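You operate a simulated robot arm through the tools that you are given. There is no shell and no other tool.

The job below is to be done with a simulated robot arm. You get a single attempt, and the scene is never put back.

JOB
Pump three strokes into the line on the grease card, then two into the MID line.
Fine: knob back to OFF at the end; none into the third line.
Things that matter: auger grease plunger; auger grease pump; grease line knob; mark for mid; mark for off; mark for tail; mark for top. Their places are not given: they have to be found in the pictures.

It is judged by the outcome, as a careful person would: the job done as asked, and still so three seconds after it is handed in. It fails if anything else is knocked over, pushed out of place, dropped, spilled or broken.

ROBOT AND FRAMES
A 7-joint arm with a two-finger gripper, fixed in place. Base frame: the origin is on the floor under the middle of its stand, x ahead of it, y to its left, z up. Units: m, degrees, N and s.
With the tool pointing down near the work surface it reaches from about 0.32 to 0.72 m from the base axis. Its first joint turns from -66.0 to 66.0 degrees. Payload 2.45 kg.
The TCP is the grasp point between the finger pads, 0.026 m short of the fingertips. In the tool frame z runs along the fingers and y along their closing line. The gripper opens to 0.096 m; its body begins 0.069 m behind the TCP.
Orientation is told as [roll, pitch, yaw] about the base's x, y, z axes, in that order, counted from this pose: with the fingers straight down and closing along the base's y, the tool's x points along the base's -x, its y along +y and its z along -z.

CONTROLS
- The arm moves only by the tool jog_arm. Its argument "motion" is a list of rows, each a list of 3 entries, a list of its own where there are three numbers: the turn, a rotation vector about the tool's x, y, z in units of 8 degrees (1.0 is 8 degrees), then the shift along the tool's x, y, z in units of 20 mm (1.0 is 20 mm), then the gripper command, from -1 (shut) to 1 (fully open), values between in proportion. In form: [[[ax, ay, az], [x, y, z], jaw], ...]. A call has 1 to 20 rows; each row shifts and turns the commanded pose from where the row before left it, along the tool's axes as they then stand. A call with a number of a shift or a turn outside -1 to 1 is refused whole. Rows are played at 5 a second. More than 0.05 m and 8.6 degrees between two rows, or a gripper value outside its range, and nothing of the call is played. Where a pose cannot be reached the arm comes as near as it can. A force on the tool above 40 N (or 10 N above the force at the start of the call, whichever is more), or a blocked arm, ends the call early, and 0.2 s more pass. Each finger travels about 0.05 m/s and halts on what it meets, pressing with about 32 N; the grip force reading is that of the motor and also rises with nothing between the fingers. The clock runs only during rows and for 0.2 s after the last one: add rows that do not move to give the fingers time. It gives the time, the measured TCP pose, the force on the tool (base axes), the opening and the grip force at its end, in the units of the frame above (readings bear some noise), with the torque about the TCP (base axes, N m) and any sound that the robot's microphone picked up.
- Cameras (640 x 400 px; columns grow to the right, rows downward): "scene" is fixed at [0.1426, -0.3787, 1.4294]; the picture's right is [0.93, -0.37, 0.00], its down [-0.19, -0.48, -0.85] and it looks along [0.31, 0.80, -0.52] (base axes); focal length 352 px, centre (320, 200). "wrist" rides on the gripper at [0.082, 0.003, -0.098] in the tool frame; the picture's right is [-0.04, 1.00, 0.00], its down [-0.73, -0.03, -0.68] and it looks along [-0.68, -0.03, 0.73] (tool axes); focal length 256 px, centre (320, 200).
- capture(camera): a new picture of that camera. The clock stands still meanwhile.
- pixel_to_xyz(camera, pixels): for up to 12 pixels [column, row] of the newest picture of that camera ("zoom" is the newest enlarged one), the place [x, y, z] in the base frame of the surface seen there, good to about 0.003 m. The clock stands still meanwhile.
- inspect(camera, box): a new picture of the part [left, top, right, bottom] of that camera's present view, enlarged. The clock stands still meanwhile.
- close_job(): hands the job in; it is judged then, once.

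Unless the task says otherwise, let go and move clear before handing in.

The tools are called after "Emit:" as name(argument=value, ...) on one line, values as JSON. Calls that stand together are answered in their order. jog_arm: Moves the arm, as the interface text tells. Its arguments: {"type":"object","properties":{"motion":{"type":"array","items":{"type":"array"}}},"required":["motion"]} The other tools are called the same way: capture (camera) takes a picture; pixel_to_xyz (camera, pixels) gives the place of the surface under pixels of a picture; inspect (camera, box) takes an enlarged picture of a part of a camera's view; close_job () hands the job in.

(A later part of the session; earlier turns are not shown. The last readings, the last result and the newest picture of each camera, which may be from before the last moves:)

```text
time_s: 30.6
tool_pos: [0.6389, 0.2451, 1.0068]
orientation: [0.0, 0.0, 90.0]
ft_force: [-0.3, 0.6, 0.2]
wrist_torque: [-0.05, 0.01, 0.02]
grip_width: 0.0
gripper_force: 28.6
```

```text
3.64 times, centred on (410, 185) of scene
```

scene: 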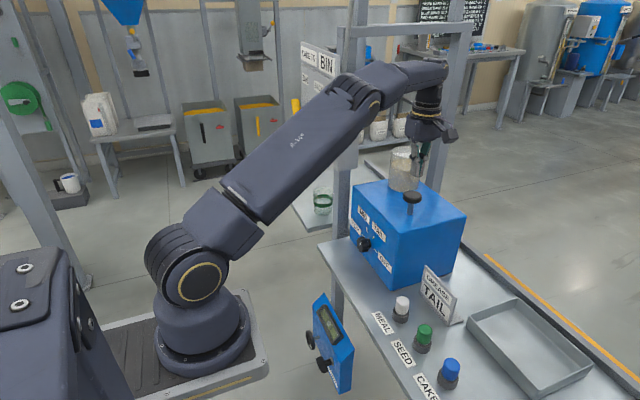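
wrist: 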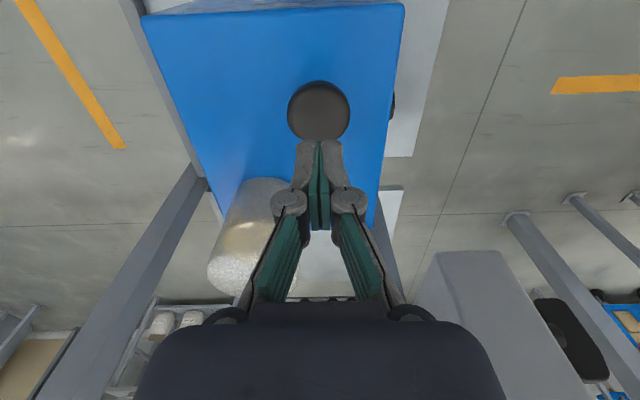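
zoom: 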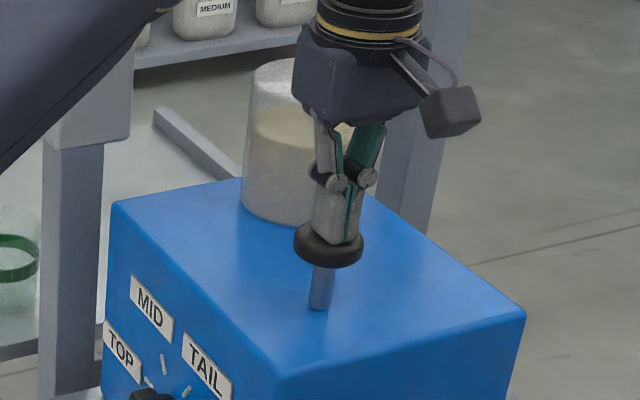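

The fingertips are just at the head's top (force about 0) and roughly centred on it. I'll press down gently in 4 mm steps, with the force limit as a guard.

Emit:
jog_arm(motion=[[[0, 0, 0], [0, 0, 0.2], -1], [[0, 0, 0], [0, 0, 0.2], -1], [[0, 0, 0], [0, 0, 0.2], -1]])

Emit:
inspect(camera="scene", box=[360, 130, 460, 240])

```text
time_s: 31.4
tool_pos: [0.6393, 0.246, 0.9946]
orientation: [-0.1, 0.0, 90.0]
ft_force: [1.7, 1.1, 2.5]
wrist_torque: [0.02, -0.02, 0.01]
grip_width: 0.0059
gripper_force: 28.3
```

```text
3.64 times, centred on (410, 185) of scene
```

zoom: 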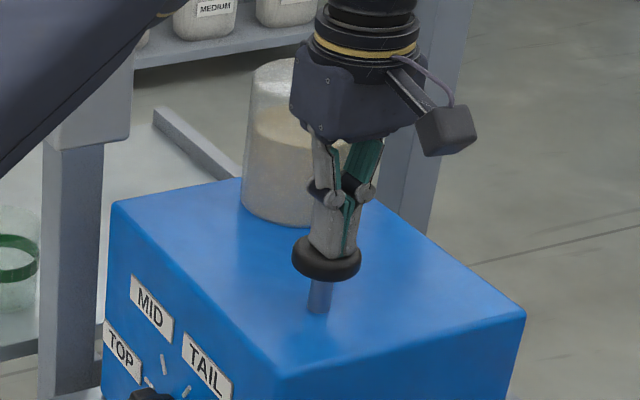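

There's a light 2.5 N resistance and the head is starting down, though the fingers spread about 6 mm. I'll continue in small steps and watch the spread.

Emit:
jog_arm(motion=[[[0, 0, 0], [0, 0, 0.2], -1], [[0, 0, 0], [0, 0, 0.2], -1], [[0, 0, 0], [0, 0, 0.2], -1]])

Emit:
inspect(camera="scene", box=[360, 130, 460, 240])

Emit:
capture(camera="wrist")

```text
time_s: 32.3
tool_pos: [0.6407, 0.2457, 0.9884]
orientation: [-0.3, -0.1, 89.9]
ft_force: [-1.1, -1.2, 8.1]
wrist_torque: [-0.07, 0.04, 0.02]
grip_width: 0.0062
gripper_force: 28.7
heard: click
stopped in row 3: the force on the tool passed its limit at 42 N (the readings are from after the stop); the commanded pose is now the measured one
```

```text
3.64 times, centred on (410, 185) of scene
```

zoom: 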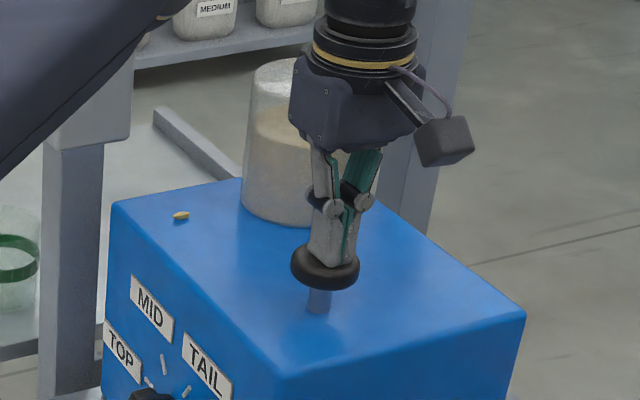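

```text
taken
```

wrist: 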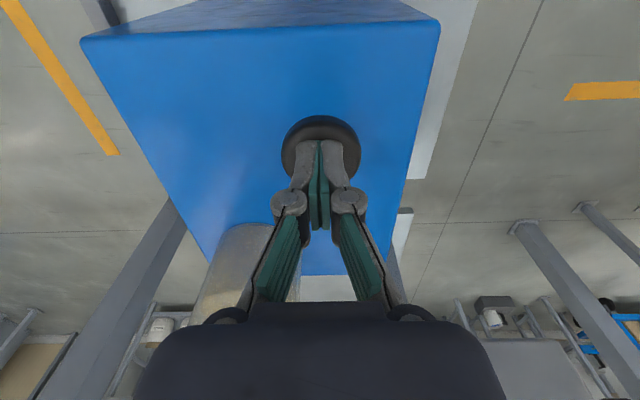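

A click was heard, the press bottomed out at 42 N, and a small yellow item has appeared on the box top at (181,214) in the enlarged view. I'll look at that closely before lifting.

Emit:
inspect(camera="scene", box=[396, 180, 424, 200])

Emit:
inspect(camera="scene", box=[360, 170, 410, 205])

Emit:
pixel_to_xyz(camera="zoom", pixels=[[320, 225], [300, 200], [350, 240]])

Emit:
inspect(camera="wrist", box=[180, 0, 460, 260])

```text
16.00 times, centred on (410, 190) of scene
```

zoom: 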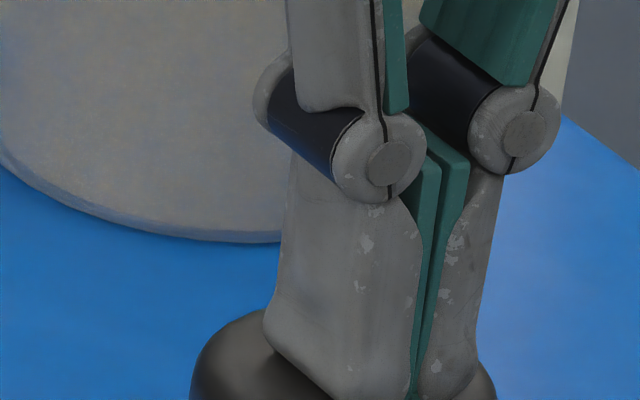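

```text
11.43 times, centred on (385, 188) of scene
```

zoom: 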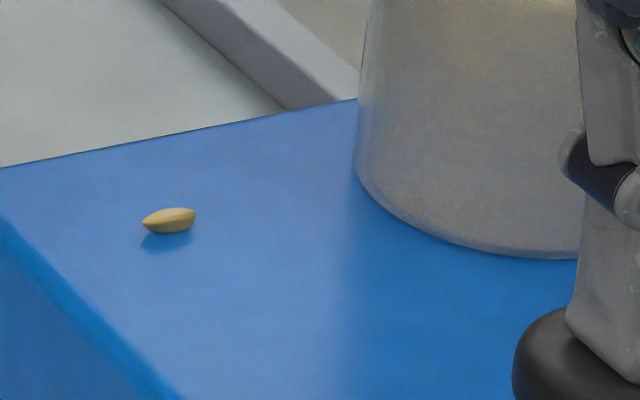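

```text
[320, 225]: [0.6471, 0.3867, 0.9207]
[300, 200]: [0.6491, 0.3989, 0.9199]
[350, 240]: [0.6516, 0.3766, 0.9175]
```

```text
1.54 times, centred on (320, 130) of wrist
```

zoom: 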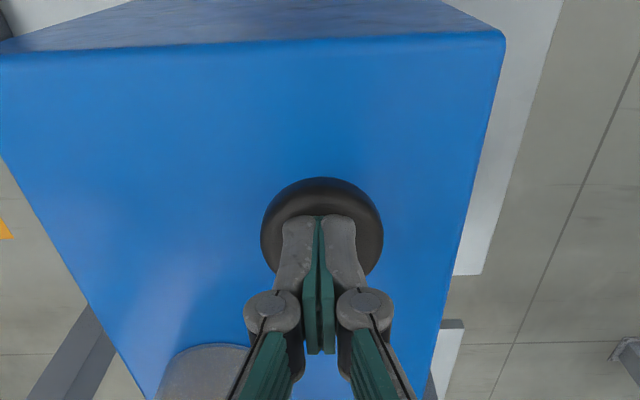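

The yellow thing is a stray seed lying on the box top, well away from the plunger, and not part of the pump. I'll lift off the plunger fully and see whether it springs back.

Emit:
jog_arm(motion=[[[0, 0, 0], [0, 0, -0.3], -1], [[0, 0, 0], [0, 0, -0.4], -1], [[0, 0, 0], [0, 0, -0.5], -1], [[0, 0, 0], [0, 0, -0.5], -1], [[0, 0, 0], [0, 0, 0], -1]])

Emit:
capture(camera="wrist")

Emit:
inspect(camera="scene", box=[350, 130, 460, 260])

Emit:
pixel_to_xyz(camera="zoom", pixels=[[325, 215], [310, 210], [340, 205], [320, 245], [300, 240]])

```text
time_s: 33.5
tool_pos: [0.6402, 0.2456, 1.0214]
orientation: [-0.1, 0.0, 89.9]
ft_force: [0.1, -0.7, 0.2]
wrist_torque: [0.03, -0.02, -0.02]
grip_width: 0.0
gripper_force: 28.9
```

```text
taken
```

wrist: 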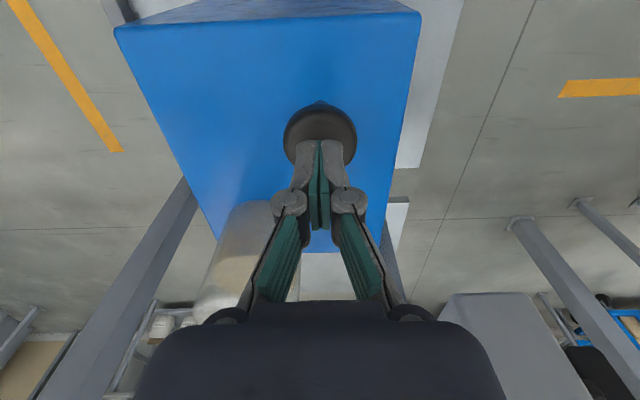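

```text
3.08 times, centred on (405, 195) of scene
```

zoom: 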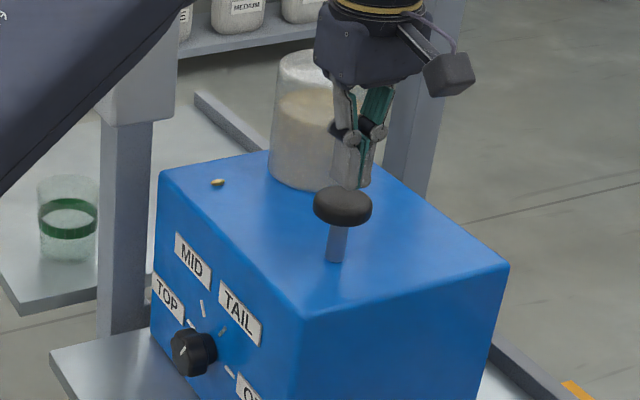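

```text
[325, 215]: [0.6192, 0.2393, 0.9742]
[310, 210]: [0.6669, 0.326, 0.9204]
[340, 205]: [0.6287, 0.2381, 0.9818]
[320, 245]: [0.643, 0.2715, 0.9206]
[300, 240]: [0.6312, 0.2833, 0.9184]
```

The plunger sprang back to z≈0.982, so one full stroke with a click has gone into TAIL, and the knob still points at TAIL. Now the second stroke, pressing down until it bottoms out.

Emit:
jog_arm(motion=[[[0, 0, 0], [0, 0, 0.4], -1], [[0, 0, 0], [0, 0, 0.3], -1], [[0, 0, 0], [0, 0, 0.2], -1], [[0, 0, 0], [0, 0, 0.2], -1], [[0, 0, 0], [0, 0, 0.2], -1], [[0, 0, 0], [0, 0, 0.2], -1], [[0, 0, 0], [0, 0, 0.15], -1], [[0, 0, 0], [0, 0, 0.1], -1], [[0, 0, 0], [0, 0, 0.1], -1]])

Emit:
inspect(camera="scene", box=[350, 130, 460, 260])

```text
time_s: 35.5
tool_pos: [0.6403, 0.2464, 0.9881]
orientation: [-0.5, -0.2, 90.0]
ft_force: [-11.3, -5.6, 31.3]
wrist_torque: [-0.26, 0.3, -0.05]
grip_width: 0.0061
gripper_force: 28.5
heard: click
```

```text
3.08 times, centred on (405, 195) of scene
```

zoom: 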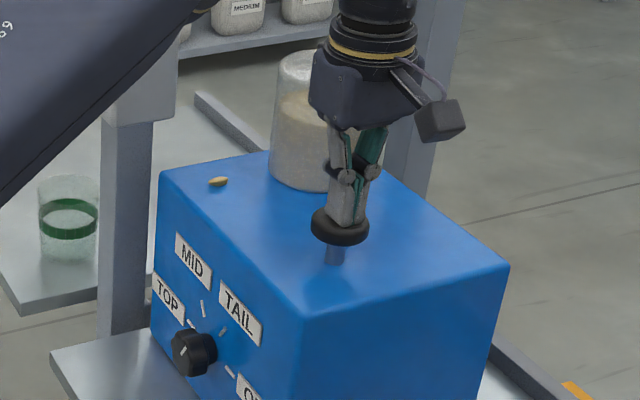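

A second click was heard at the same depth (31 N, no stop). I'll lift fully to let the plunger return.

Emit:
jog_arm(motion=[[[0, 0, 0], [0, 0, -0.3], -1], [[0, 0, 0], [0, 0, -0.4], -1], [[0, 0, 0], [0, 0, -0.5], -1], [[0, 0, 0], [0, 0, -0.5], -1], [[0, 0, 0], [0, 0, 0], -1]])

Emit:
inspect(camera="scene", box=[350, 130, 460, 260])

```text
time_s: 36.7
tool_pos: [0.6424, 0.2463, 1.0197]
orientation: [-0.2, -0.1, 89.9]
ft_force: [0.2, -0.3, -1.4]
wrist_torque: [-0.01, 0.02, -0.02]
grip_width: 0.0002
gripper_force: 28.9
```

```text
3.08 times, centred on (405, 195) of scene
```

zoom: 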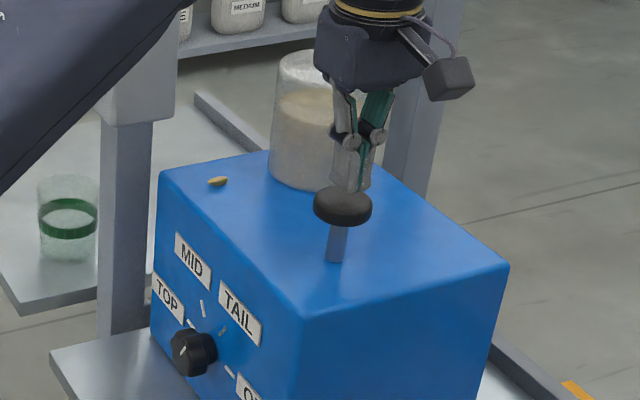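

The plunger is back at the top after two strokes into TAIL. Now the third, with a small recentring in x.

Emit:
jog_arm(motion=[[[0, 0, 0], [0, 0.2, 0], -1], [[0, 0, 0], [0, 0, 0.4], -1], [[0, 0, 0], [0, 0, 0.3], -1], [[0, 0, 0], [0, 0, 0.2], -1], [[0, 0, 0], [0, 0, 0.2], -1], [[0, 0, 0], [0, 0, 0.2], -1], [[0, 0, 0], [0, 0, 0.15], -1], [[0, 0, 0], [0, 0, 0.1], -1], [[0, 0, 0], [0, 0, 0.05], -1]])

Emit:
inspect(camera="scene", box=[350, 130, 460, 260])

```text
time_s: 38.7
tool_pos: [0.6364, 0.2454, 0.9882]
orientation: [-0.5, -0.2, 89.9]
ft_force: [-3.7, -3.2, 23.0]
wrist_torque: [-0.18, 0.1, -0.07]
grip_width: 0.006
gripper_force: 28.8
heard: click
```

```text
3.08 times, centred on (405, 195) of scene
```

zoom: 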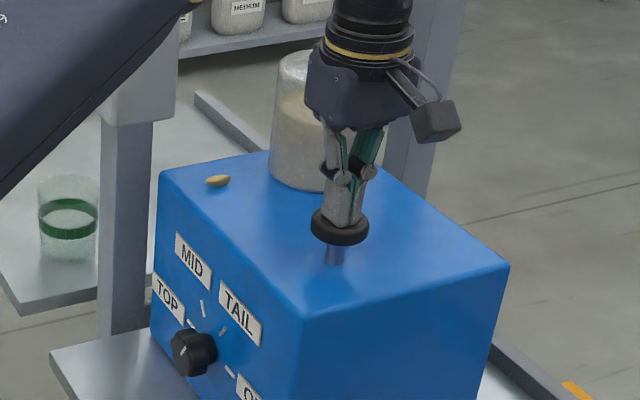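

A third click was heard at the same depth. The yellow bit on the box top looks slightly bigger, so I'll compare it while I hold here.

Emit:
inspect(camera="scene", box=[360, 170, 410, 205])

Emit:
pixel_to_xyz(camera="zoom", pixels=[[168, 218], [180, 212], [155, 222], [168, 235], [170, 250]])

Emit:
capture(camera="scene")

```text
11.43 times, centred on (385, 188) of scene
```

zoom: 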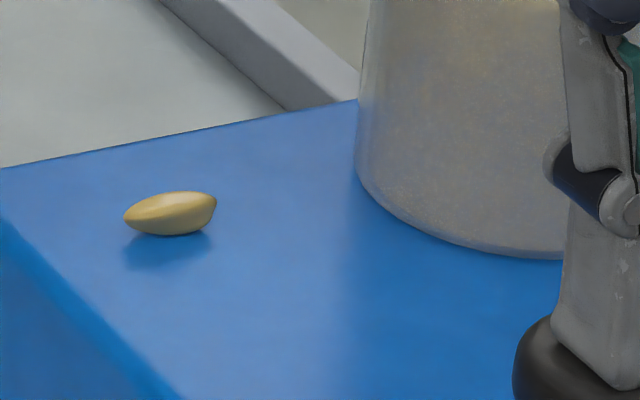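

```text
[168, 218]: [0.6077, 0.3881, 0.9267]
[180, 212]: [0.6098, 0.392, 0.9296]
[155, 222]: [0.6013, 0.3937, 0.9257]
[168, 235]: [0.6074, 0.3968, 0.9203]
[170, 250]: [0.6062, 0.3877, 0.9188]
```

```text
taken
```

scene: 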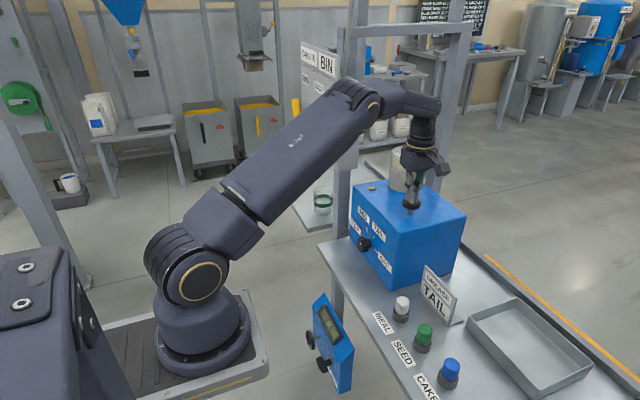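

The yellow blob is the grease itself: it has grown with the strokes and sits at about (0.607, 0.39, 0.925), so I'll keep clear of it. With three strokes into TAIL done, I'll lift and go back the way I came.

Emit:
jog_arm(motion=[[[0, 0, 0], [0, 0, -0.5], -1], [[0, 0, 0], [0, 0, -0.7], -1], [[0, 0, 0], [0, 0, -0.8], -1], [[0, 0, 0], [0, 0, -0.8], -1], [[0, 0, 0], [0, 0, -0.8], -1], [[0, 0, 0], [0.159, 0.9625, 0], -1], [[0, 0, 0], [0.159, 0.9625, 0], -1], [[0, 0, 0], [0.159, 0.9625, 0], -1], [[0, 0, 0], [0.159, 0.9625, 0], -1], [[0, 0, 0], [0.159, 0.9625, 0], -1], [[0, 0, 0], [0.159, 0.9625, 0], -1], [[0, 0, 0], [0.159, 0.9625, 0], -1], [[0, 0, 0], [0.159, 0.9625, 0], -1], [[0, 0, 0], [0, 0, 0], -1]])

Emit:
capture(camera="scene")

Emit:
inspect(camera="scene", box=[340, 140, 480, 270])

```text
time_s: 41.7
tool_pos: [0.4818, 0.2205, 1.0568]
orientation: [-0.2, -0.1, 89.9]
ft_force: [0.4, 0.4, 0.7]
wrist_torque: [-0.02, 0.01, 0.02]
grip_width: 0.0002
gripper_force: 28.3
```

```text
taken
```

scene: 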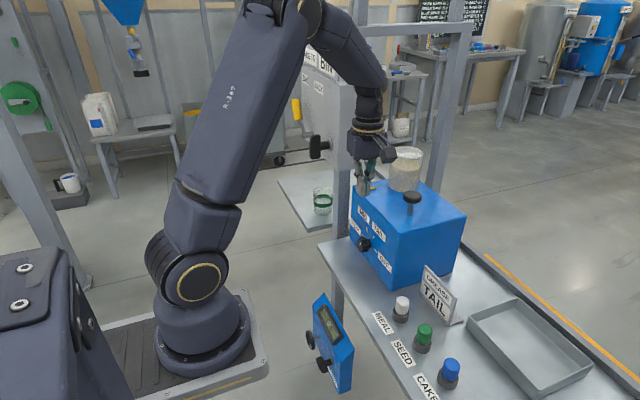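

```text
3.08 times, centred on (410, 205) of scene
```

zoom: 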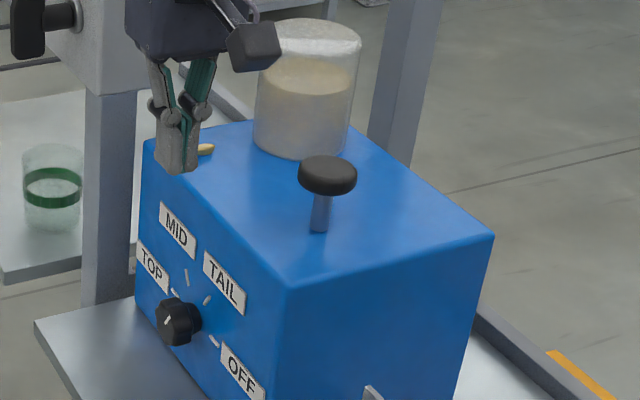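

The plunger is fully up again and the tool is clear at (0.482, 0.220, 1.057). I'll lower to z≈0.849 while opening the fingers to 53 mm.

Emit:
jog_arm(motion=[[[0, 0, 0], [0, 0, 0.946], -1], [[0, 0, 0], [0, 0, 0.946], -1], [[0, 0, 0], [0, 0, 0.946], -0.6], [[0, 0, 0], [0, 0, 0.946], -0.2], [[0, 0, 0], [0, 0, 0.946], 0.1], [[0, 0, 0], [0, 0, 0.946], 0.1], [[0, 0, 0], [0, 0, 0.946], 0.1], [[0, 0, 0], [0, 0, 0.946], 0.1], [[0, 0, 0], [0, 0, 0.946], 0.1], [[0, 0, 0], [0, 0, 0.946], 0.1], [[0, 0, 0], [0, 0, 0.946], 0.1]])

Emit:
capture(camera="scene")

```text
time_s: 44.1
tool_pos: [0.4844, 0.2215, 0.8512]
orientation: [-0.3, -0.1, 89.9]
ft_force: [-0.3, 0.2, 0.5]
wrist_torque: [-0.01, -0.01, -0.02]
grip_width: 0.0529
gripper_force: 0.0
```

```text
taken
```

scene: 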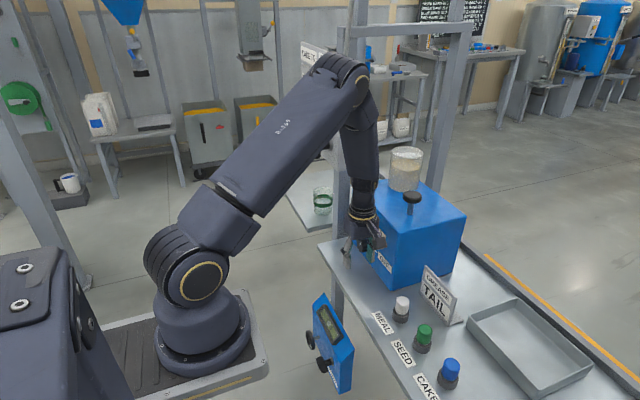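

The lowering was clean. Now I'll pitch the tool back to horizontal toward +x.

Emit:
jog_arm(motion=[[[0.9375, 0, 0], [0, 0, 0], 0.1], [[0.9375, 0, 0], [0, 0, 0], 0.1], [[0.9375, 0, 0], [0, 0, 0], 0.1], [[0.9375, 0, 0], [0, 0, 0], 0.1], [[0.9375, 0, 0], [0, 0, 0], 0.1], [[0.9375, 0, 0], [0, 0, 0], 0.1], [[0.9375, 0, 0], [0, 0, 0], 0.1], [[0.9375, 0, 0], [0, 0, 0], 0.1], [[0.9375, 0, 0], [0, 0, 0], 0.1], [[0.9375, 0, 0], [0, 0, 0], 0.1], [[0.9375, 0, 0], [0, 0, 0], 0.1], [[0.9375, 0, 0], [0, 0, 0], 0.1]])

Emit:
capture(camera="scene")

```text
time_s: 46.7
tool_pos: [0.4816, 0.225, 0.8495]
orientation: [-90.3, -0.1, 89.9]
ft_force: [0.1, 0.2, 0.5]
wrist_torque: [0.0, -0.03, 0.01]
grip_width: 0.0528
gripper_force: 0.1
out of reach, approached as far as the arm can: row 4, 5
```

```text
taken
```

scene: 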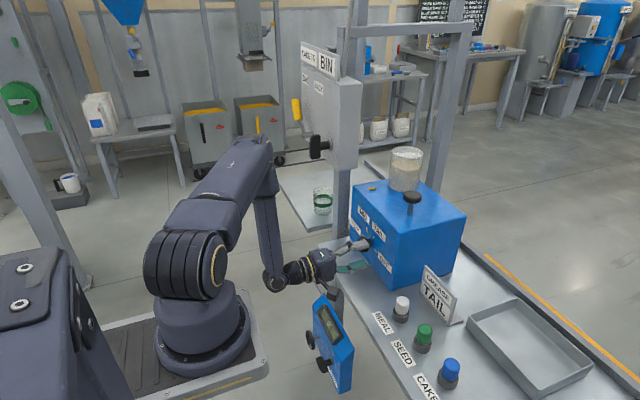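

The tool is horizontal again at (0.482, 0.225, 0.850). I'll move back onto the knob's axis and roll to -75°.

Emit:
jog_arm(motion=[[[0, 0, 0], [-0.948, 0.55, 0], 0.1], [[0, 0, 0], [-0.948, 0.55, 0], 0.1], [[0, 0, 0], [-0.948, 0.55, 0], 0.1], [[0, 0, 0], [-0.948, 0.55, 0], 0.1], [[0, 0, 0], [-0.948, 0.55, 0], 0.1], [[0, 0, 0.9375], [0, 0, 0], 0.1], [[0, 0, 0.9375], [0, 0, 0], 0.1], [[0, 0, 0], [0, 0, 0], 0.1]])

Emit:
capture(camera="wrist")

Emit:
inspect(camera="scene", box=[260, 180, 420, 310])

```text
time_s: 48.5
tool_pos: [0.4831, 0.3191, 0.7935]
orientation: [-90.2, -15.0, 90.1]
ft_force: [0.6, 0.0, 0.0]
wrist_torque: [0.0, 0.0, 0.02]
grip_width: 0.0528
gripper_force: 0.1
```

```text
taken
```

wrist: 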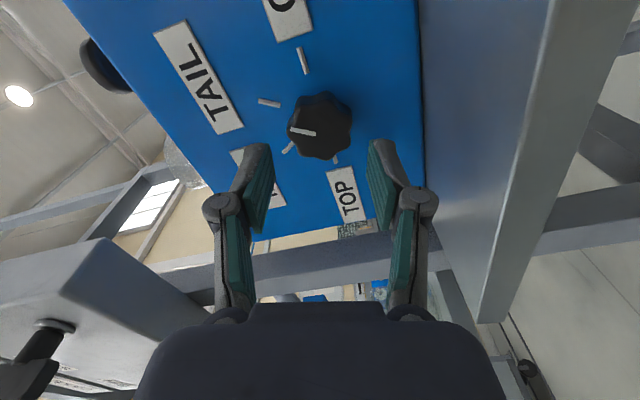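

```text
3.08 times, centred on (340, 245) of scene
```

zoom: 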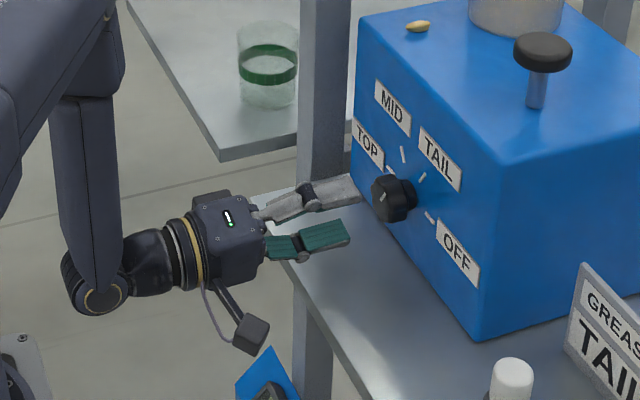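

The knob at (320,125) is centred between the fingers again, with its pointer on TAIL. I'll move forward around it and close.

Emit:
jog_arm(motion=[[[0, 0, 0], [0, -0.07, 0], 0.1], [[0, 0, 0], [0, 0, 0.6], 0.1], [[0, 0, 0], [0, 0, 0.6], 0.1], [[0, 0, 0], [0, 0, 0.5], 0.1], [[0, 0, 0], [0, 0, 0.45], 0.1], [[0, 0, 0], [0, 0, 0.395], 0.1], [[0, 0, 0], [0, 0, 0], 0.1], [[0, 0, 0], [0, 0, 0], -1], [[0, 0, 0], [0, 0, 0], -1], [[0, 0, 0], [0, 0, 0], -1], [[0, 0, 0], [0, 0, 0], -1]])

Emit:
capture(camera="wrist")

```text
time_s: 50.9
tool_pos: [0.5329, 0.3195, 0.7947]
orientation: [-90.0, -15.0, 90.0]
ft_force: [6.5, 6.0, -14.3]
wrist_torque: [0.0, 0.39, 0.29]
grip_width: 0.0432
gripper_force: 45.1
```

```text
taken
```

wrist: 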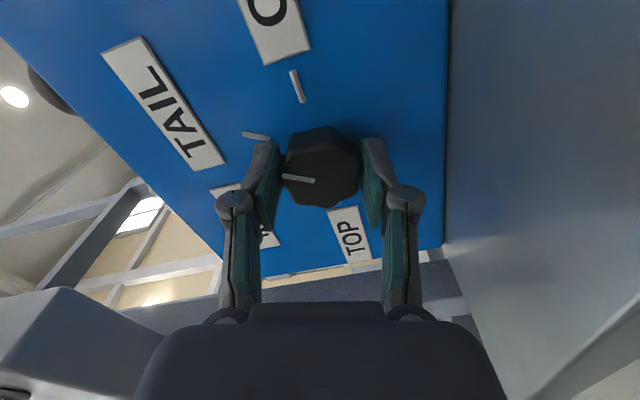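

Grip is at 43 mm with modest forces. I'll turn -60° from TAIL to MID.

Emit:
jog_arm(motion=[[[0, 0, -0.625], [0, 0, 0], -1], [[0, 0, -0.625], [0, 0, 0], -1], [[0, 0, -0.625], [0, 0, 0], -1], [[0, 0, -0.625], [0, 0, 0], -1], [[0, 0, -0.625], [0, 0, 0], -1], [[0, 0, -0.625], [0, 0, 0], -1], [[0, 0, -0.625], [0, 0, 0], -1], [[0, 0, -0.625], [0, 0, 0], -1], [[0, 0, -0.625], [0, 0, 0], -1], [[0, 0, -0.625], [0, 0, 0], -1], [[0, 0, -0.625], [0, 0, 0], -1], [[0, 0, -0.625], [0, 0, 0], -1]])

Emit:
capture(camera="wrist")

Emit:
inspect(camera="wrist", box=[220, 50, 420, 220])

```text
time_s: 53.5
tool_pos: [0.5335, 0.319, 0.7943]
orientation: [-90.4, 45.0, 89.7]
ft_force: [-20.8, 4.4, -3.6]
wrist_torque: [0.01, 0.7, 0.44]
grip_width: 0.0429
gripper_force: 44.8
```

```text
taken
```

wrist: 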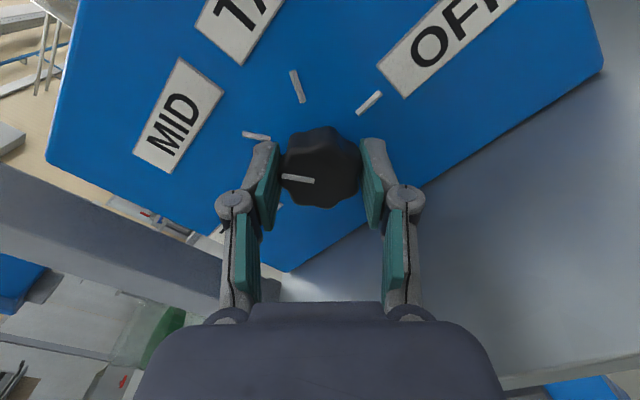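

```text
2.35 times, centred on (320, 135) of wrist
```

zoom: 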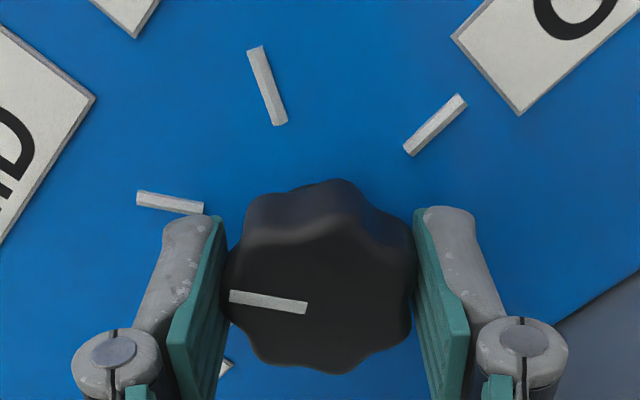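

The pointer at (268,301) in the enlarged view is now parallel to the MID tick at (170,202). I'll release and back out.

Emit:
jog_arm(motion=[[[0, 0, 0], [0, 0, 0], 0.1], [[0, 0, 0], [0, 0, 0], 0.1], [[0, 0, 0], [0, 0, 0], 0.1], [[0, 0, 0], [0, 0, -0.4], 0.1], [[0, 0, 0], [0, 0, -0.6], 0.1], [[0, 0, 0], [0, 0, -0.7], 0.1], [[0, 0, 0], [0, 0, -0.8], 0.1], [[0, 0, 0], [0, 0, 0], 0.1]])

Emit:
capture(camera="wrist")

Emit:
inspect(camera="wrist", box=[240, 30, 400, 170])

Emit:
inspect(camera="scene", box=[320, 170, 440, 280])

```text
time_s: 55.3
tool_pos: [0.4843, 0.3177, 0.7947]
orientation: [-90.3, 45.0, 89.7]
ft_force: [-0.4, -0.1, -1.1]
wrist_torque: [0.01, -0.01, 0.01]
grip_width: 0.0529
gripper_force: 0.0
```

```text
taken
```

wrist: 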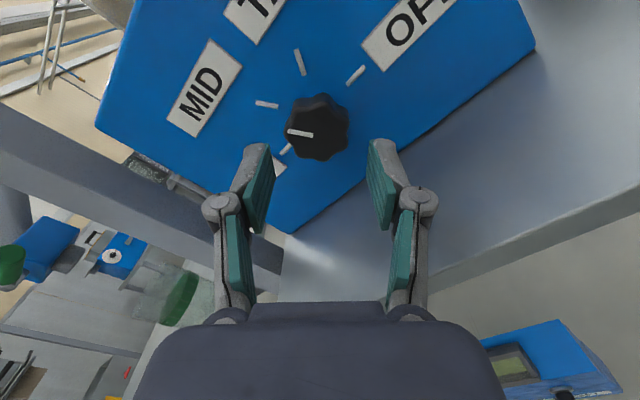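

```text
2.86 times, centred on (320, 100) of wrist
```

zoom: 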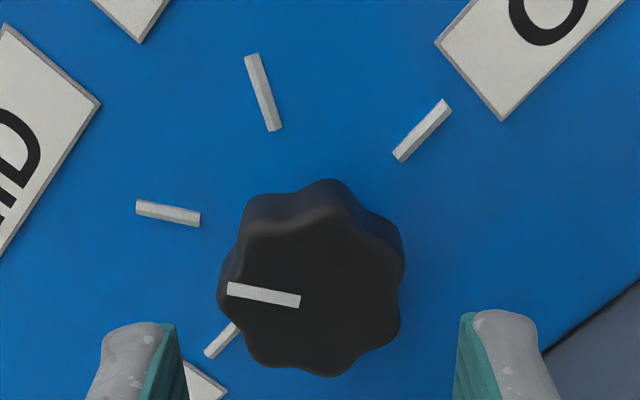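

```text
3.64 times, centred on (380, 225) of scene
```

zoom: 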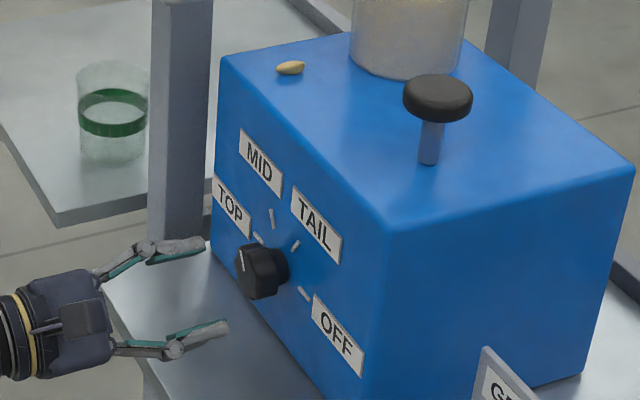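

The pointer rests parallel to the MID tick. I'll retrace my path: roll to -90°, move right and up, then pitch down.

Emit:
jog_arm(motion=[[[0, 0, 0.9375], [0, 0, 0], 0.1], [[0, 0, 0.9375], [0, 0, 0], 0.1], [[0, 0, 0.9375], [0, 0, 0], 0.1], [[0, 0, 0.9375], [0, 0, 0], 0.1], [[0, 0, 0.9375], [0, 0, 0], 0.1], [[0, 0, 0.9375], [0, 0, 0], 0.1], [[0, 0, 0], [0.8142, -0.457, 0], 0.1], [[0, 0, 0], [0.8142, -0.457, 0], 0.1], [[0, 0, 0], [0.8142, -0.457, 0], 0.1], [[0, 0, 0], [0.8142, -0.457, 0], 0.1], [[0, 0, 0], [0.8142, -0.457, 0], 0.1], [[0, 0, 0], [0.8142, -0.457, 0], 0.1]])

Emit:
capture(camera="scene")

```text
time_s: 57.9
tool_pos: [0.4821, 0.2207, 0.8517]
orientation: [-90.2, -0.1, 89.8]
ft_force: [-0.1, 0.2, -0.2]
wrist_torque: [0.01, -0.01, -0.02]
grip_width: 0.0529
gripper_force: 0.0
```

```text
taken
```

scene: 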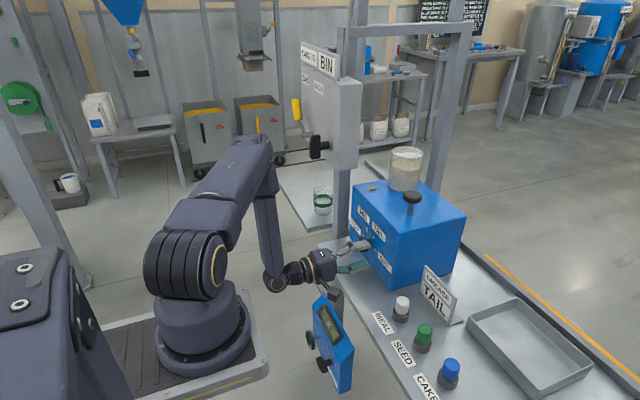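

The arm is in the same clear pose as before at (0.482, 0.221, 0.852). I'll pitch the tool straight down.

Emit:
jog_arm(motion=[[[-0.9375, 0, 0], [0, 0, 0], 0.1], [[-0.9375, 0, 0], [0, 0, 0], 0.1], [[-0.9375, 0, 0], [0, 0, 0], 0.1], [[-0.9375, 0, 0], [0, 0, 0], 0.1], [[-0.9375, 0, 0], [0, 0, 0], 0.1], [[-0.9375, 0, 0], [0, 0, 0], 0.1], [[-0.9375, 0, 0], [0, 0, 0], 0.1], [[-0.9375, 0, 0], [0, 0, 0], 0.1], [[-0.9375, 0, 0], [0, 0, 0], 0.1], [[-0.9375, 0, 0], [0, 0, 0], 0.1], [[-0.9375, 0, 0], [0, 0, 0], 0.1], [[-0.9375, 0, 0], [0, 0, 0], 0.1]])

Emit:
capture(camera="scene")

```text
time_s: 60.5
tool_pos: [0.484, 0.22, 0.8518]
orientation: [-0.1, 0.0, 89.9]
ft_force: [0.3, -0.1, 0.1]
wrist_torque: [-0.02, 0.02, 0.02]
grip_width: 0.0527
gripper_force: 0.0
```

```text
taken
```

scene: 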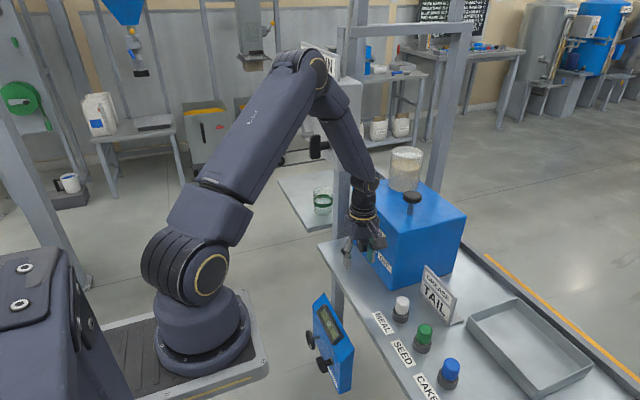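

The tool points down, but the elbow took a different swing, showing at (310,70). I'll check its clearance from the grey box before raising.

Emit:
pixel_to_xyz(camera="scene", pixels=[[310, 65], [325, 75], [335, 100], [345, 130], [360, 170], [295, 55], [320, 110], [285, 90], [340, 75], [372, 175]])

Emit:
inspect(camera="scene", box=[270, 30, 430, 280])

Emit:
capture(camera="wrist")

```text
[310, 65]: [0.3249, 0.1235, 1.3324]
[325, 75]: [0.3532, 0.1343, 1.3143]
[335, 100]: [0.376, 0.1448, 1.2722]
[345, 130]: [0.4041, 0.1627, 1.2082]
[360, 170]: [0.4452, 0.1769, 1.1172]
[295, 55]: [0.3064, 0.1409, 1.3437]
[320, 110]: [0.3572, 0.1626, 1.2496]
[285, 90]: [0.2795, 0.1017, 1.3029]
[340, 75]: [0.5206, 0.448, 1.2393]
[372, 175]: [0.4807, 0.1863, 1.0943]
```

```text
1.60 times, centred on (350, 155) of scene
```

zoom: 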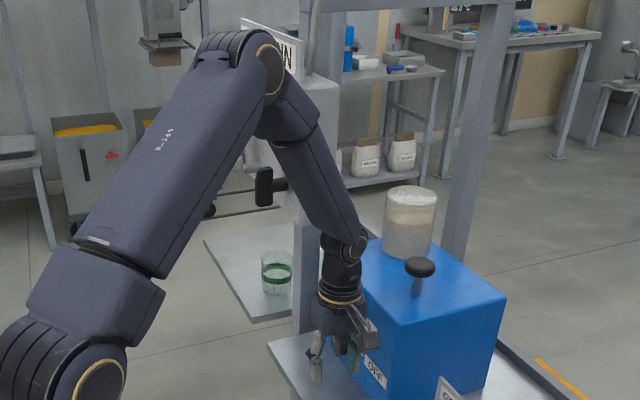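

```text
taken
```

wrist: 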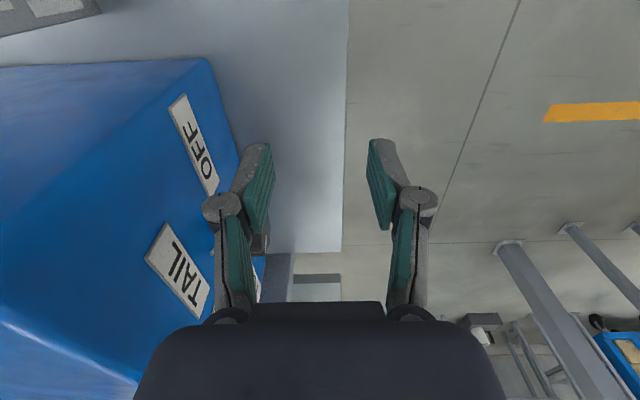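

The forearm's near side is at y≈0.16, so its far side is at about 0.27, short of the grey box at 0.356. I'll raise to z≈1.06 and shut the fingers on the way.

Emit:
jog_arm(motion=[[[0, 0, 0], [0, 0, -0.95], 0.1], [[0, 0, 0], [0, 0, -0.95], -0.2], [[0, 0, 0], [0, 0, -0.95], -0.5], [[0, 0, 0], [0, 0, -0.95], -1], [[0, 0, 0], [0, 0, -0.95], -1], [[0, 0, 0], [0, 0, -0.95], -1], [[0, 0, 0], [0, 0, -0.95], -1], [[0, 0, 0], [0, 0, -0.95], -1], [[0, 0, 0], [0, 0, -0.95], -1], [[0, 0, 0], [0, 0, -0.95], -1], [[0, 0, 0], [0, 0, -0.95], -1]])

Emit:
capture(camera="scene")

Emit:
pixel_to_xyz(camera="scene", pixels=[[340, 45], [370, 75], [370, 105], [365, 140], [385, 160]])

```text
time_s: 62.9
tool_pos: [0.4817, 0.221, 1.0586]
orientation: [-0.2, 0.0, 89.8]
ft_force: [0.3, 0.3, 0.3]
wrist_torque: [0.0, 0.02, 0.01]
grip_width: 0.0
gripper_force: 28.6
```

```text
taken
```

scene: 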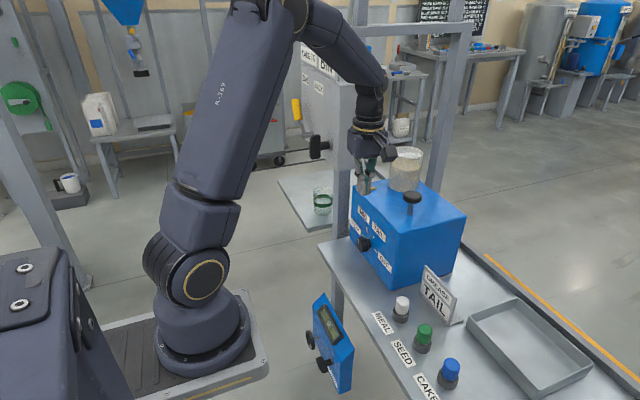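

```text
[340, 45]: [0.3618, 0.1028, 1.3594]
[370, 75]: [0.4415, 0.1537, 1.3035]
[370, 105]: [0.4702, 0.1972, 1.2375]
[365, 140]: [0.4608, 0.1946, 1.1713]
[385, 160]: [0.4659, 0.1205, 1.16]
```

The raise matched the earlier safe pose. I'll move over the plunger head and lower to just above it.

Emit:
jog_arm(motion=[[[0, 0, 0], [-0.139, -0.868, 0], -1], [[0, 0, 0], [-0.139, -0.868, 0], -1], [[0, 0, 0], [-0.139, -0.868, 0], -1], [[0, 0, 0], [-0.139, -0.868, 0], -1], [[0, 0, 0], [-0.139, -0.868, 0], -1], [[0, 0, 0], [-0.139, -0.868, 0], -1], [[0, 0, 0], [-0.139, -0.868, 0], -1], [[0, 0, 0], [-0.139, -0.868, 0], -1], [[0, 0, 0], [-0.139, -0.868, 0], -1], [[0, 0, 0], [0, 0, 0], -1], [[0, 0, 0], [0, 0, 0.8], -1], [[0, 0, 0], [0, 0, 0.8], -1], [[0, 0, 0], [0, 0, 0.3], -1], [[0, 0, 0], [0, 0, 0], -1]])

Emit:
capture(camera="wrist")

Emit:
inspect(camera="scene", box=[350, 130, 460, 260])

```text
time_s: 65.9
tool_pos: [0.6392, 0.2455, 1.0216]
orientation: [-0.2, 0.0, 89.9]
ft_force: [0.5, 1.0, -1.1]
wrist_torque: [0.0, -0.03, -0.02]
grip_width: 0.0
gripper_force: 28.9
```

```text
taken
```

wrist: 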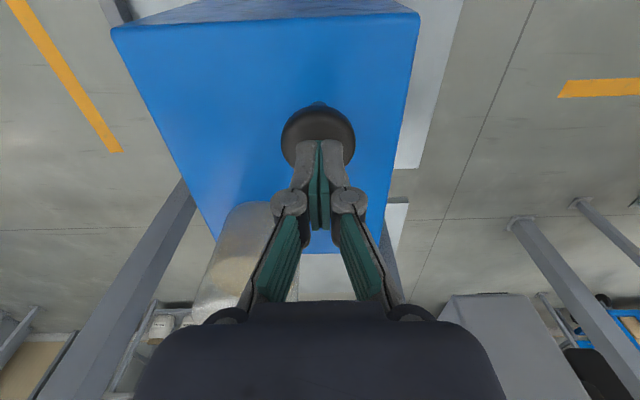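

```text
3.08 times, centred on (405, 195) of scene
```

zoom: 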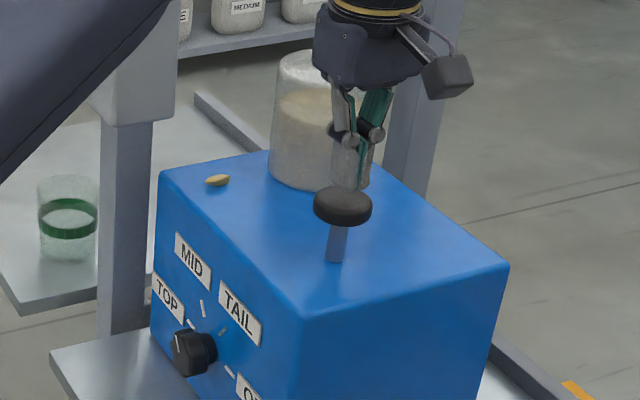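

The setup is the same as for the earlier strokes, and the knob shows its pointer at MID. First stroke into MID.

Emit:
jog_arm(motion=[[[0, 0, 0], [0, 0, 0.4], -1], [[0, 0, 0], [0, 0, 0.3], -1], [[0, 0, 0], [0, 0, 0.2], -1], [[0, 0, 0], [0, 0, 0.2], -1], [[0, 0, 0], [0, 0, 0.2], -1], [[0, 0, 0], [0, 0, 0.2], -1], [[0, 0, 0], [0, 0, 0.1], -1], [[0, 0, 0], [0, 0, 0.1], -1]])

Emit:
inspect(camera="scene", box=[350, 130, 460, 260])

```text
time_s: 67.7
tool_pos: [0.6399, 0.247, 0.9883]
orientation: [-0.3, -0.1, 89.9]
ft_force: [0.2, -1.7, 8.9]
wrist_torque: [-0.06, 0.03, -0.01]
grip_width: 0.0059
gripper_force: 28.6
heard: click
```

```text
3.08 times, centred on (405, 195) of scene
```

zoom: 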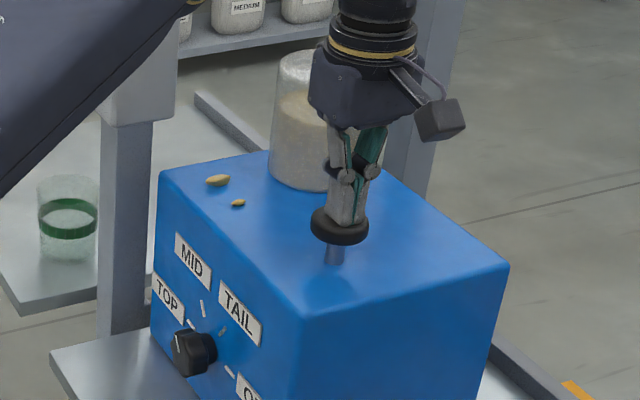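

A click was heard, and a second small grease bead has appeared at (238,202) for the MID line. I'll lift fully so the plunger returns.

Emit:
jog_arm(motion=[[[0, 0, 0], [0, 0, -0.3], -1], [[0, 0, 0], [0, 0, -0.4], -1], [[0, 0, 0], [0, 0, -0.5], -1], [[0, 0, 0], [0, 0, -0.5], -1], [[0, 0, 0], [0, 0, 0], -1]])

Emit:
inspect(camera="scene", box=[350, 130, 460, 260])

```text
time_s: 68.9
tool_pos: [0.6392, 0.245, 1.0215]
orientation: [-0.3, -0.1, 89.8]
ft_force: [0.6, -0.4, 0.3]
wrist_torque: [0.02, 0.01, 0.0]
grip_width: 0.0002
gripper_force: 27.5
```

```text
3.08 times, centred on (405, 195) of scene
```

zoom: 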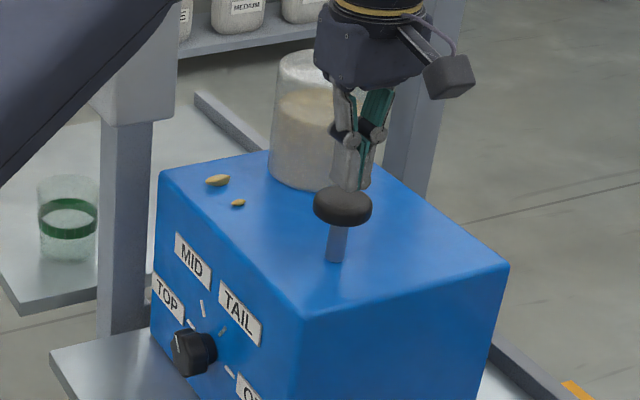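

The plunger is back at the top. Second and last stroke into MID.

Emit:
jog_arm(motion=[[[0, 0, 0], [0, 0, 0.4], -1], [[0, 0, 0], [0, 0, 0.3], -1], [[0, 0, 0], [0, 0, 0.2], -1], [[0, 0, 0], [0, 0, 0.2], -1], [[0, 0, 0], [0, 0, 0.2], -1], [[0, 0, 0], [0, 0, 0.2], -1], [[0, 0, 0], [0, 0, 0.1], -1], [[0, 0, 0], [0, 0, 0.1], -1]])

Emit:
inspect(camera="scene", box=[350, 130, 460, 260])

```text
time_s: 70.7
tool_pos: [0.6404, 0.2455, 0.9887]
orientation: [-0.3, 0.0, 90.0]
ft_force: [-2.9, -4.2, 8.4]
wrist_torque: [-0.12, 0.06, 0.02]
grip_width: 0.0061
gripper_force: 28.6
heard: click
```

```text
3.08 times, centred on (405, 195) of scene
```

zoom: 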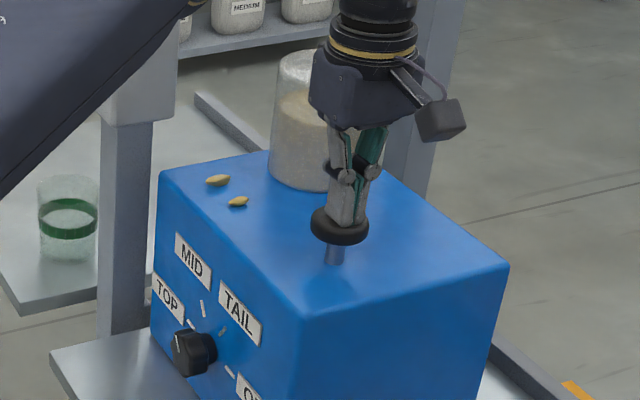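

A second MID click was heard and the MID bead grew, so all strokes are done: three into TAIL and two into MID. I'll lift and go back along the same path.

Emit:
jog_arm(motion=[[[0, 0, 0], [0, 0, -0.5], -1], [[0, 0, 0], [0, 0, -0.7], -1], [[0, 0, 0], [0, 0, -0.8], -1], [[0, 0, 0], [0, 0, -0.8], -1], [[0, 0, 0], [0, 0, -0.8], -1], [[0, 0, 0], [0.159, 0.98, 0], -1], [[0, 0, 0], [0.159, 0.98, 0], -1], [[0, 0, 0], [0.159, 0.98, 0], -1], [[0, 0, 0], [0.159, 0.98, 0], -1], [[0, 0, 0], [0.159, 0.98, 0], -1], [[0, 0, 0], [0.159, 0.98, 0], -1], [[0, 0, 0], [0.159, 0.98, 0], -1], [[0, 0, 0], [0.159, 0.98, 0], -1], [[0, 0, 0], [0, 0, 0], -1]])

Emit:
capture(camera="scene")

Emit:
inspect(camera="scene", box=[340, 140, 480, 270])

```text
time_s: 73.7
tool_pos: [0.4817, 0.2199, 1.0593]
orientation: [-0.3, -0.1, 89.9]
ft_force: [0.1, 0.5, 0.0]
wrist_torque: [0.01, 0.0, 0.01]
grip_width: 0.0001
gripper_force: 28.1
```

```text
taken
```

scene: 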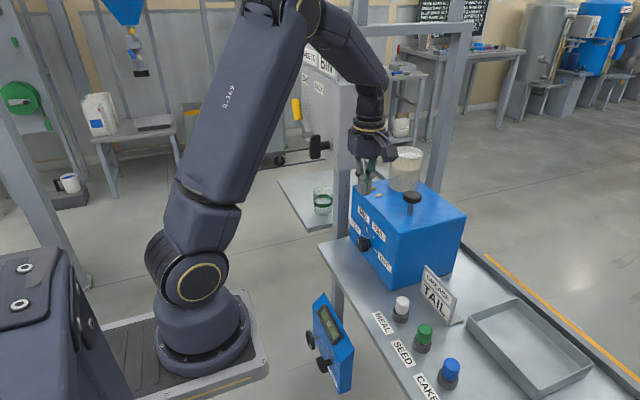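

```text
3.08 times, centred on (410, 205) of scene
```

zoom: 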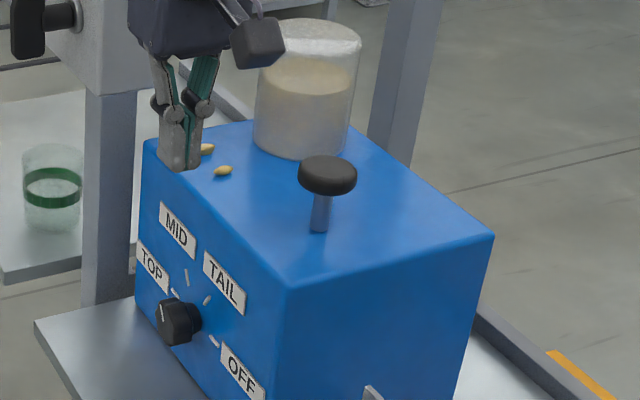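

The plunger is up, the knob is on MID, and both beads are undisturbed. I'll lower to z≈0.85 and open the fingers.

Emit:
jog_arm(motion=[[[0, 0, 0], [0, 0, 0.95], -1], [[0, 0, 0], [0, 0, 0.95], -1], [[0, 0, 0], [0, 0, 0.95], -0.6], [[0, 0, 0], [0, 0, 0.95], -0.2], [[0, 0, 0], [0, 0, 0.95], 0.1], [[0, 0, 0], [0, 0, 0.95], 0.1], [[0, 0, 0], [0, 0, 0.95], 0.1], [[0, 0, 0], [0, 0, 0.95], 0.1], [[0, 0, 0], [0, 0, 0.95], 0.1], [[0, 0, 0], [0, 0, 0.95], 0.1], [[0, 0, 0], [0, 0, 0.95], 0.1]])

Emit:
capture(camera="scene")

```text
time_s: 76.1
tool_pos: [0.4851, 0.2207, 0.8496]
orientation: [-0.3, -0.1, 89.9]
ft_force: [-0.5, -0.2, -1.0]
wrist_torque: [-0.03, 0.0, -0.02]
grip_width: 0.0527
gripper_force: 0.0
```

```text
taken
```

scene: 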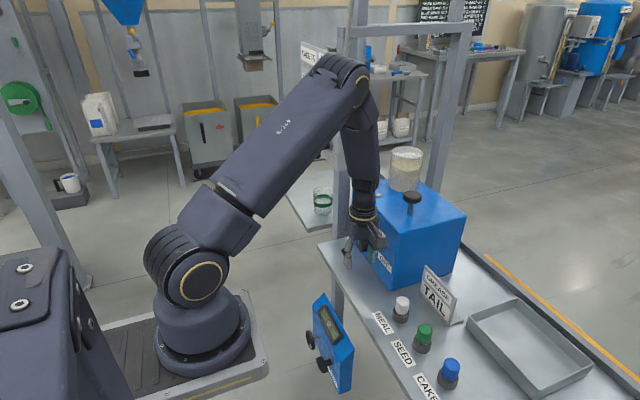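

The tool was lowered cleanly to (0.485, 0.221, 0.850). I'll pitch back to horizontal.

Emit:
jog_arm(motion=[[[0.9375, 0, 0], [0, 0, 0], 0.1], [[0.9375, 0, 0], [0, 0, 0], 0.1], [[0.9375, 0, 0], [0, 0, 0], 0.1], [[0.9375, 0, 0], [0, 0, 0], 0.1], [[0.9375, 0, 0], [0, 0, 0], 0.1], [[0.9375, 0, 0], [0, 0, 0], 0.1], [[0.9375, 0, 0], [0, 0, 0], 0.1], [[0.9375, 0, 0], [0, 0, 0], 0.1], [[0.9375, 0, 0], [0, 0, 0], 0.1], [[0.9375, 0, 0], [0, 0, 0], 0.1], [[0.9375, 0, 0], [0, 0, 0], 0.1], [[0.9375, 0, 0], [0, 0, 0], 0.1]])

Emit:
capture(camera="scene")

```text
time_s: 78.7
tool_pos: [0.4817, 0.2325, 0.8477]
orientation: [-85.0, -3.1, 91.3]
ft_force: [0.1, -0.5, -0.1]
wrist_torque: [-0.02, -0.02, -0.02]
grip_width: 0.0525
gripper_force: 0.1
out of reach, approached as far as the arm can: row 5
```

```text
taken
```

scene: 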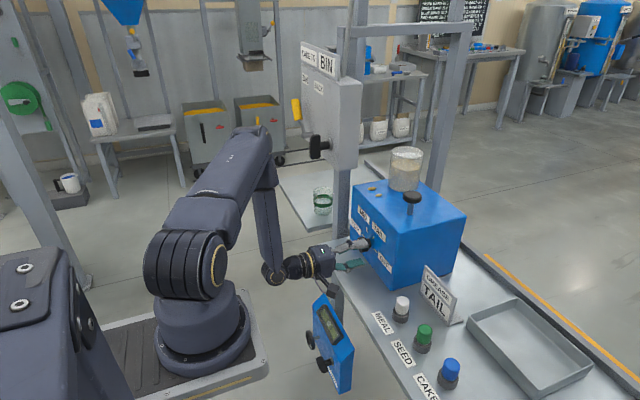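

An out-of-reach moment in row 5 left the tool tilted to [-85, -3.1, 91.3]. I'll correct that small error, then move onto the knob's axis and check.

Emit:
jog_arm(motion=[[[0.629, 0.179, -0.38], [0, 0, 0], 0.1], [[0, 0, 0], [0, 0, 0], 0.1], [[0, 0, 0], [-0.873, 0.527, 0], 0.1], [[0, 0, 0], [-0.873, 0.527, 0], 0.1], [[0, 0, 0], [-0.873, 0.527, 0], 0.1], [[0, 0, 0], [-0.873, 0.527, 0], 0.1], [[0, 0, 0], [-0.873, 0.527, 0], 0.1], [[0, 0, 0], [0, 0, 0], 0.1]])

Emit:
capture(camera="wrist")

```text
time_s: 80.5
tool_pos: [0.4815, 0.3207, 0.795]
orientation: [-89.8, 0.0, 89.9]
ft_force: [-0.7, -1.5, 0.3]
wrist_torque: [-0.01, 0.02, 0.05]
grip_width: 0.0527
gripper_force: 0.1
```

```text
taken
```

wrist: 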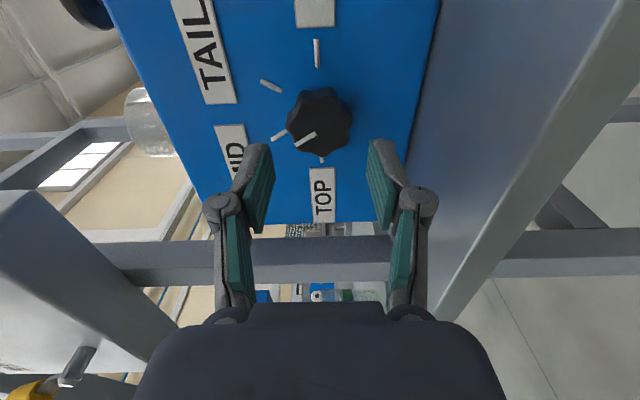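

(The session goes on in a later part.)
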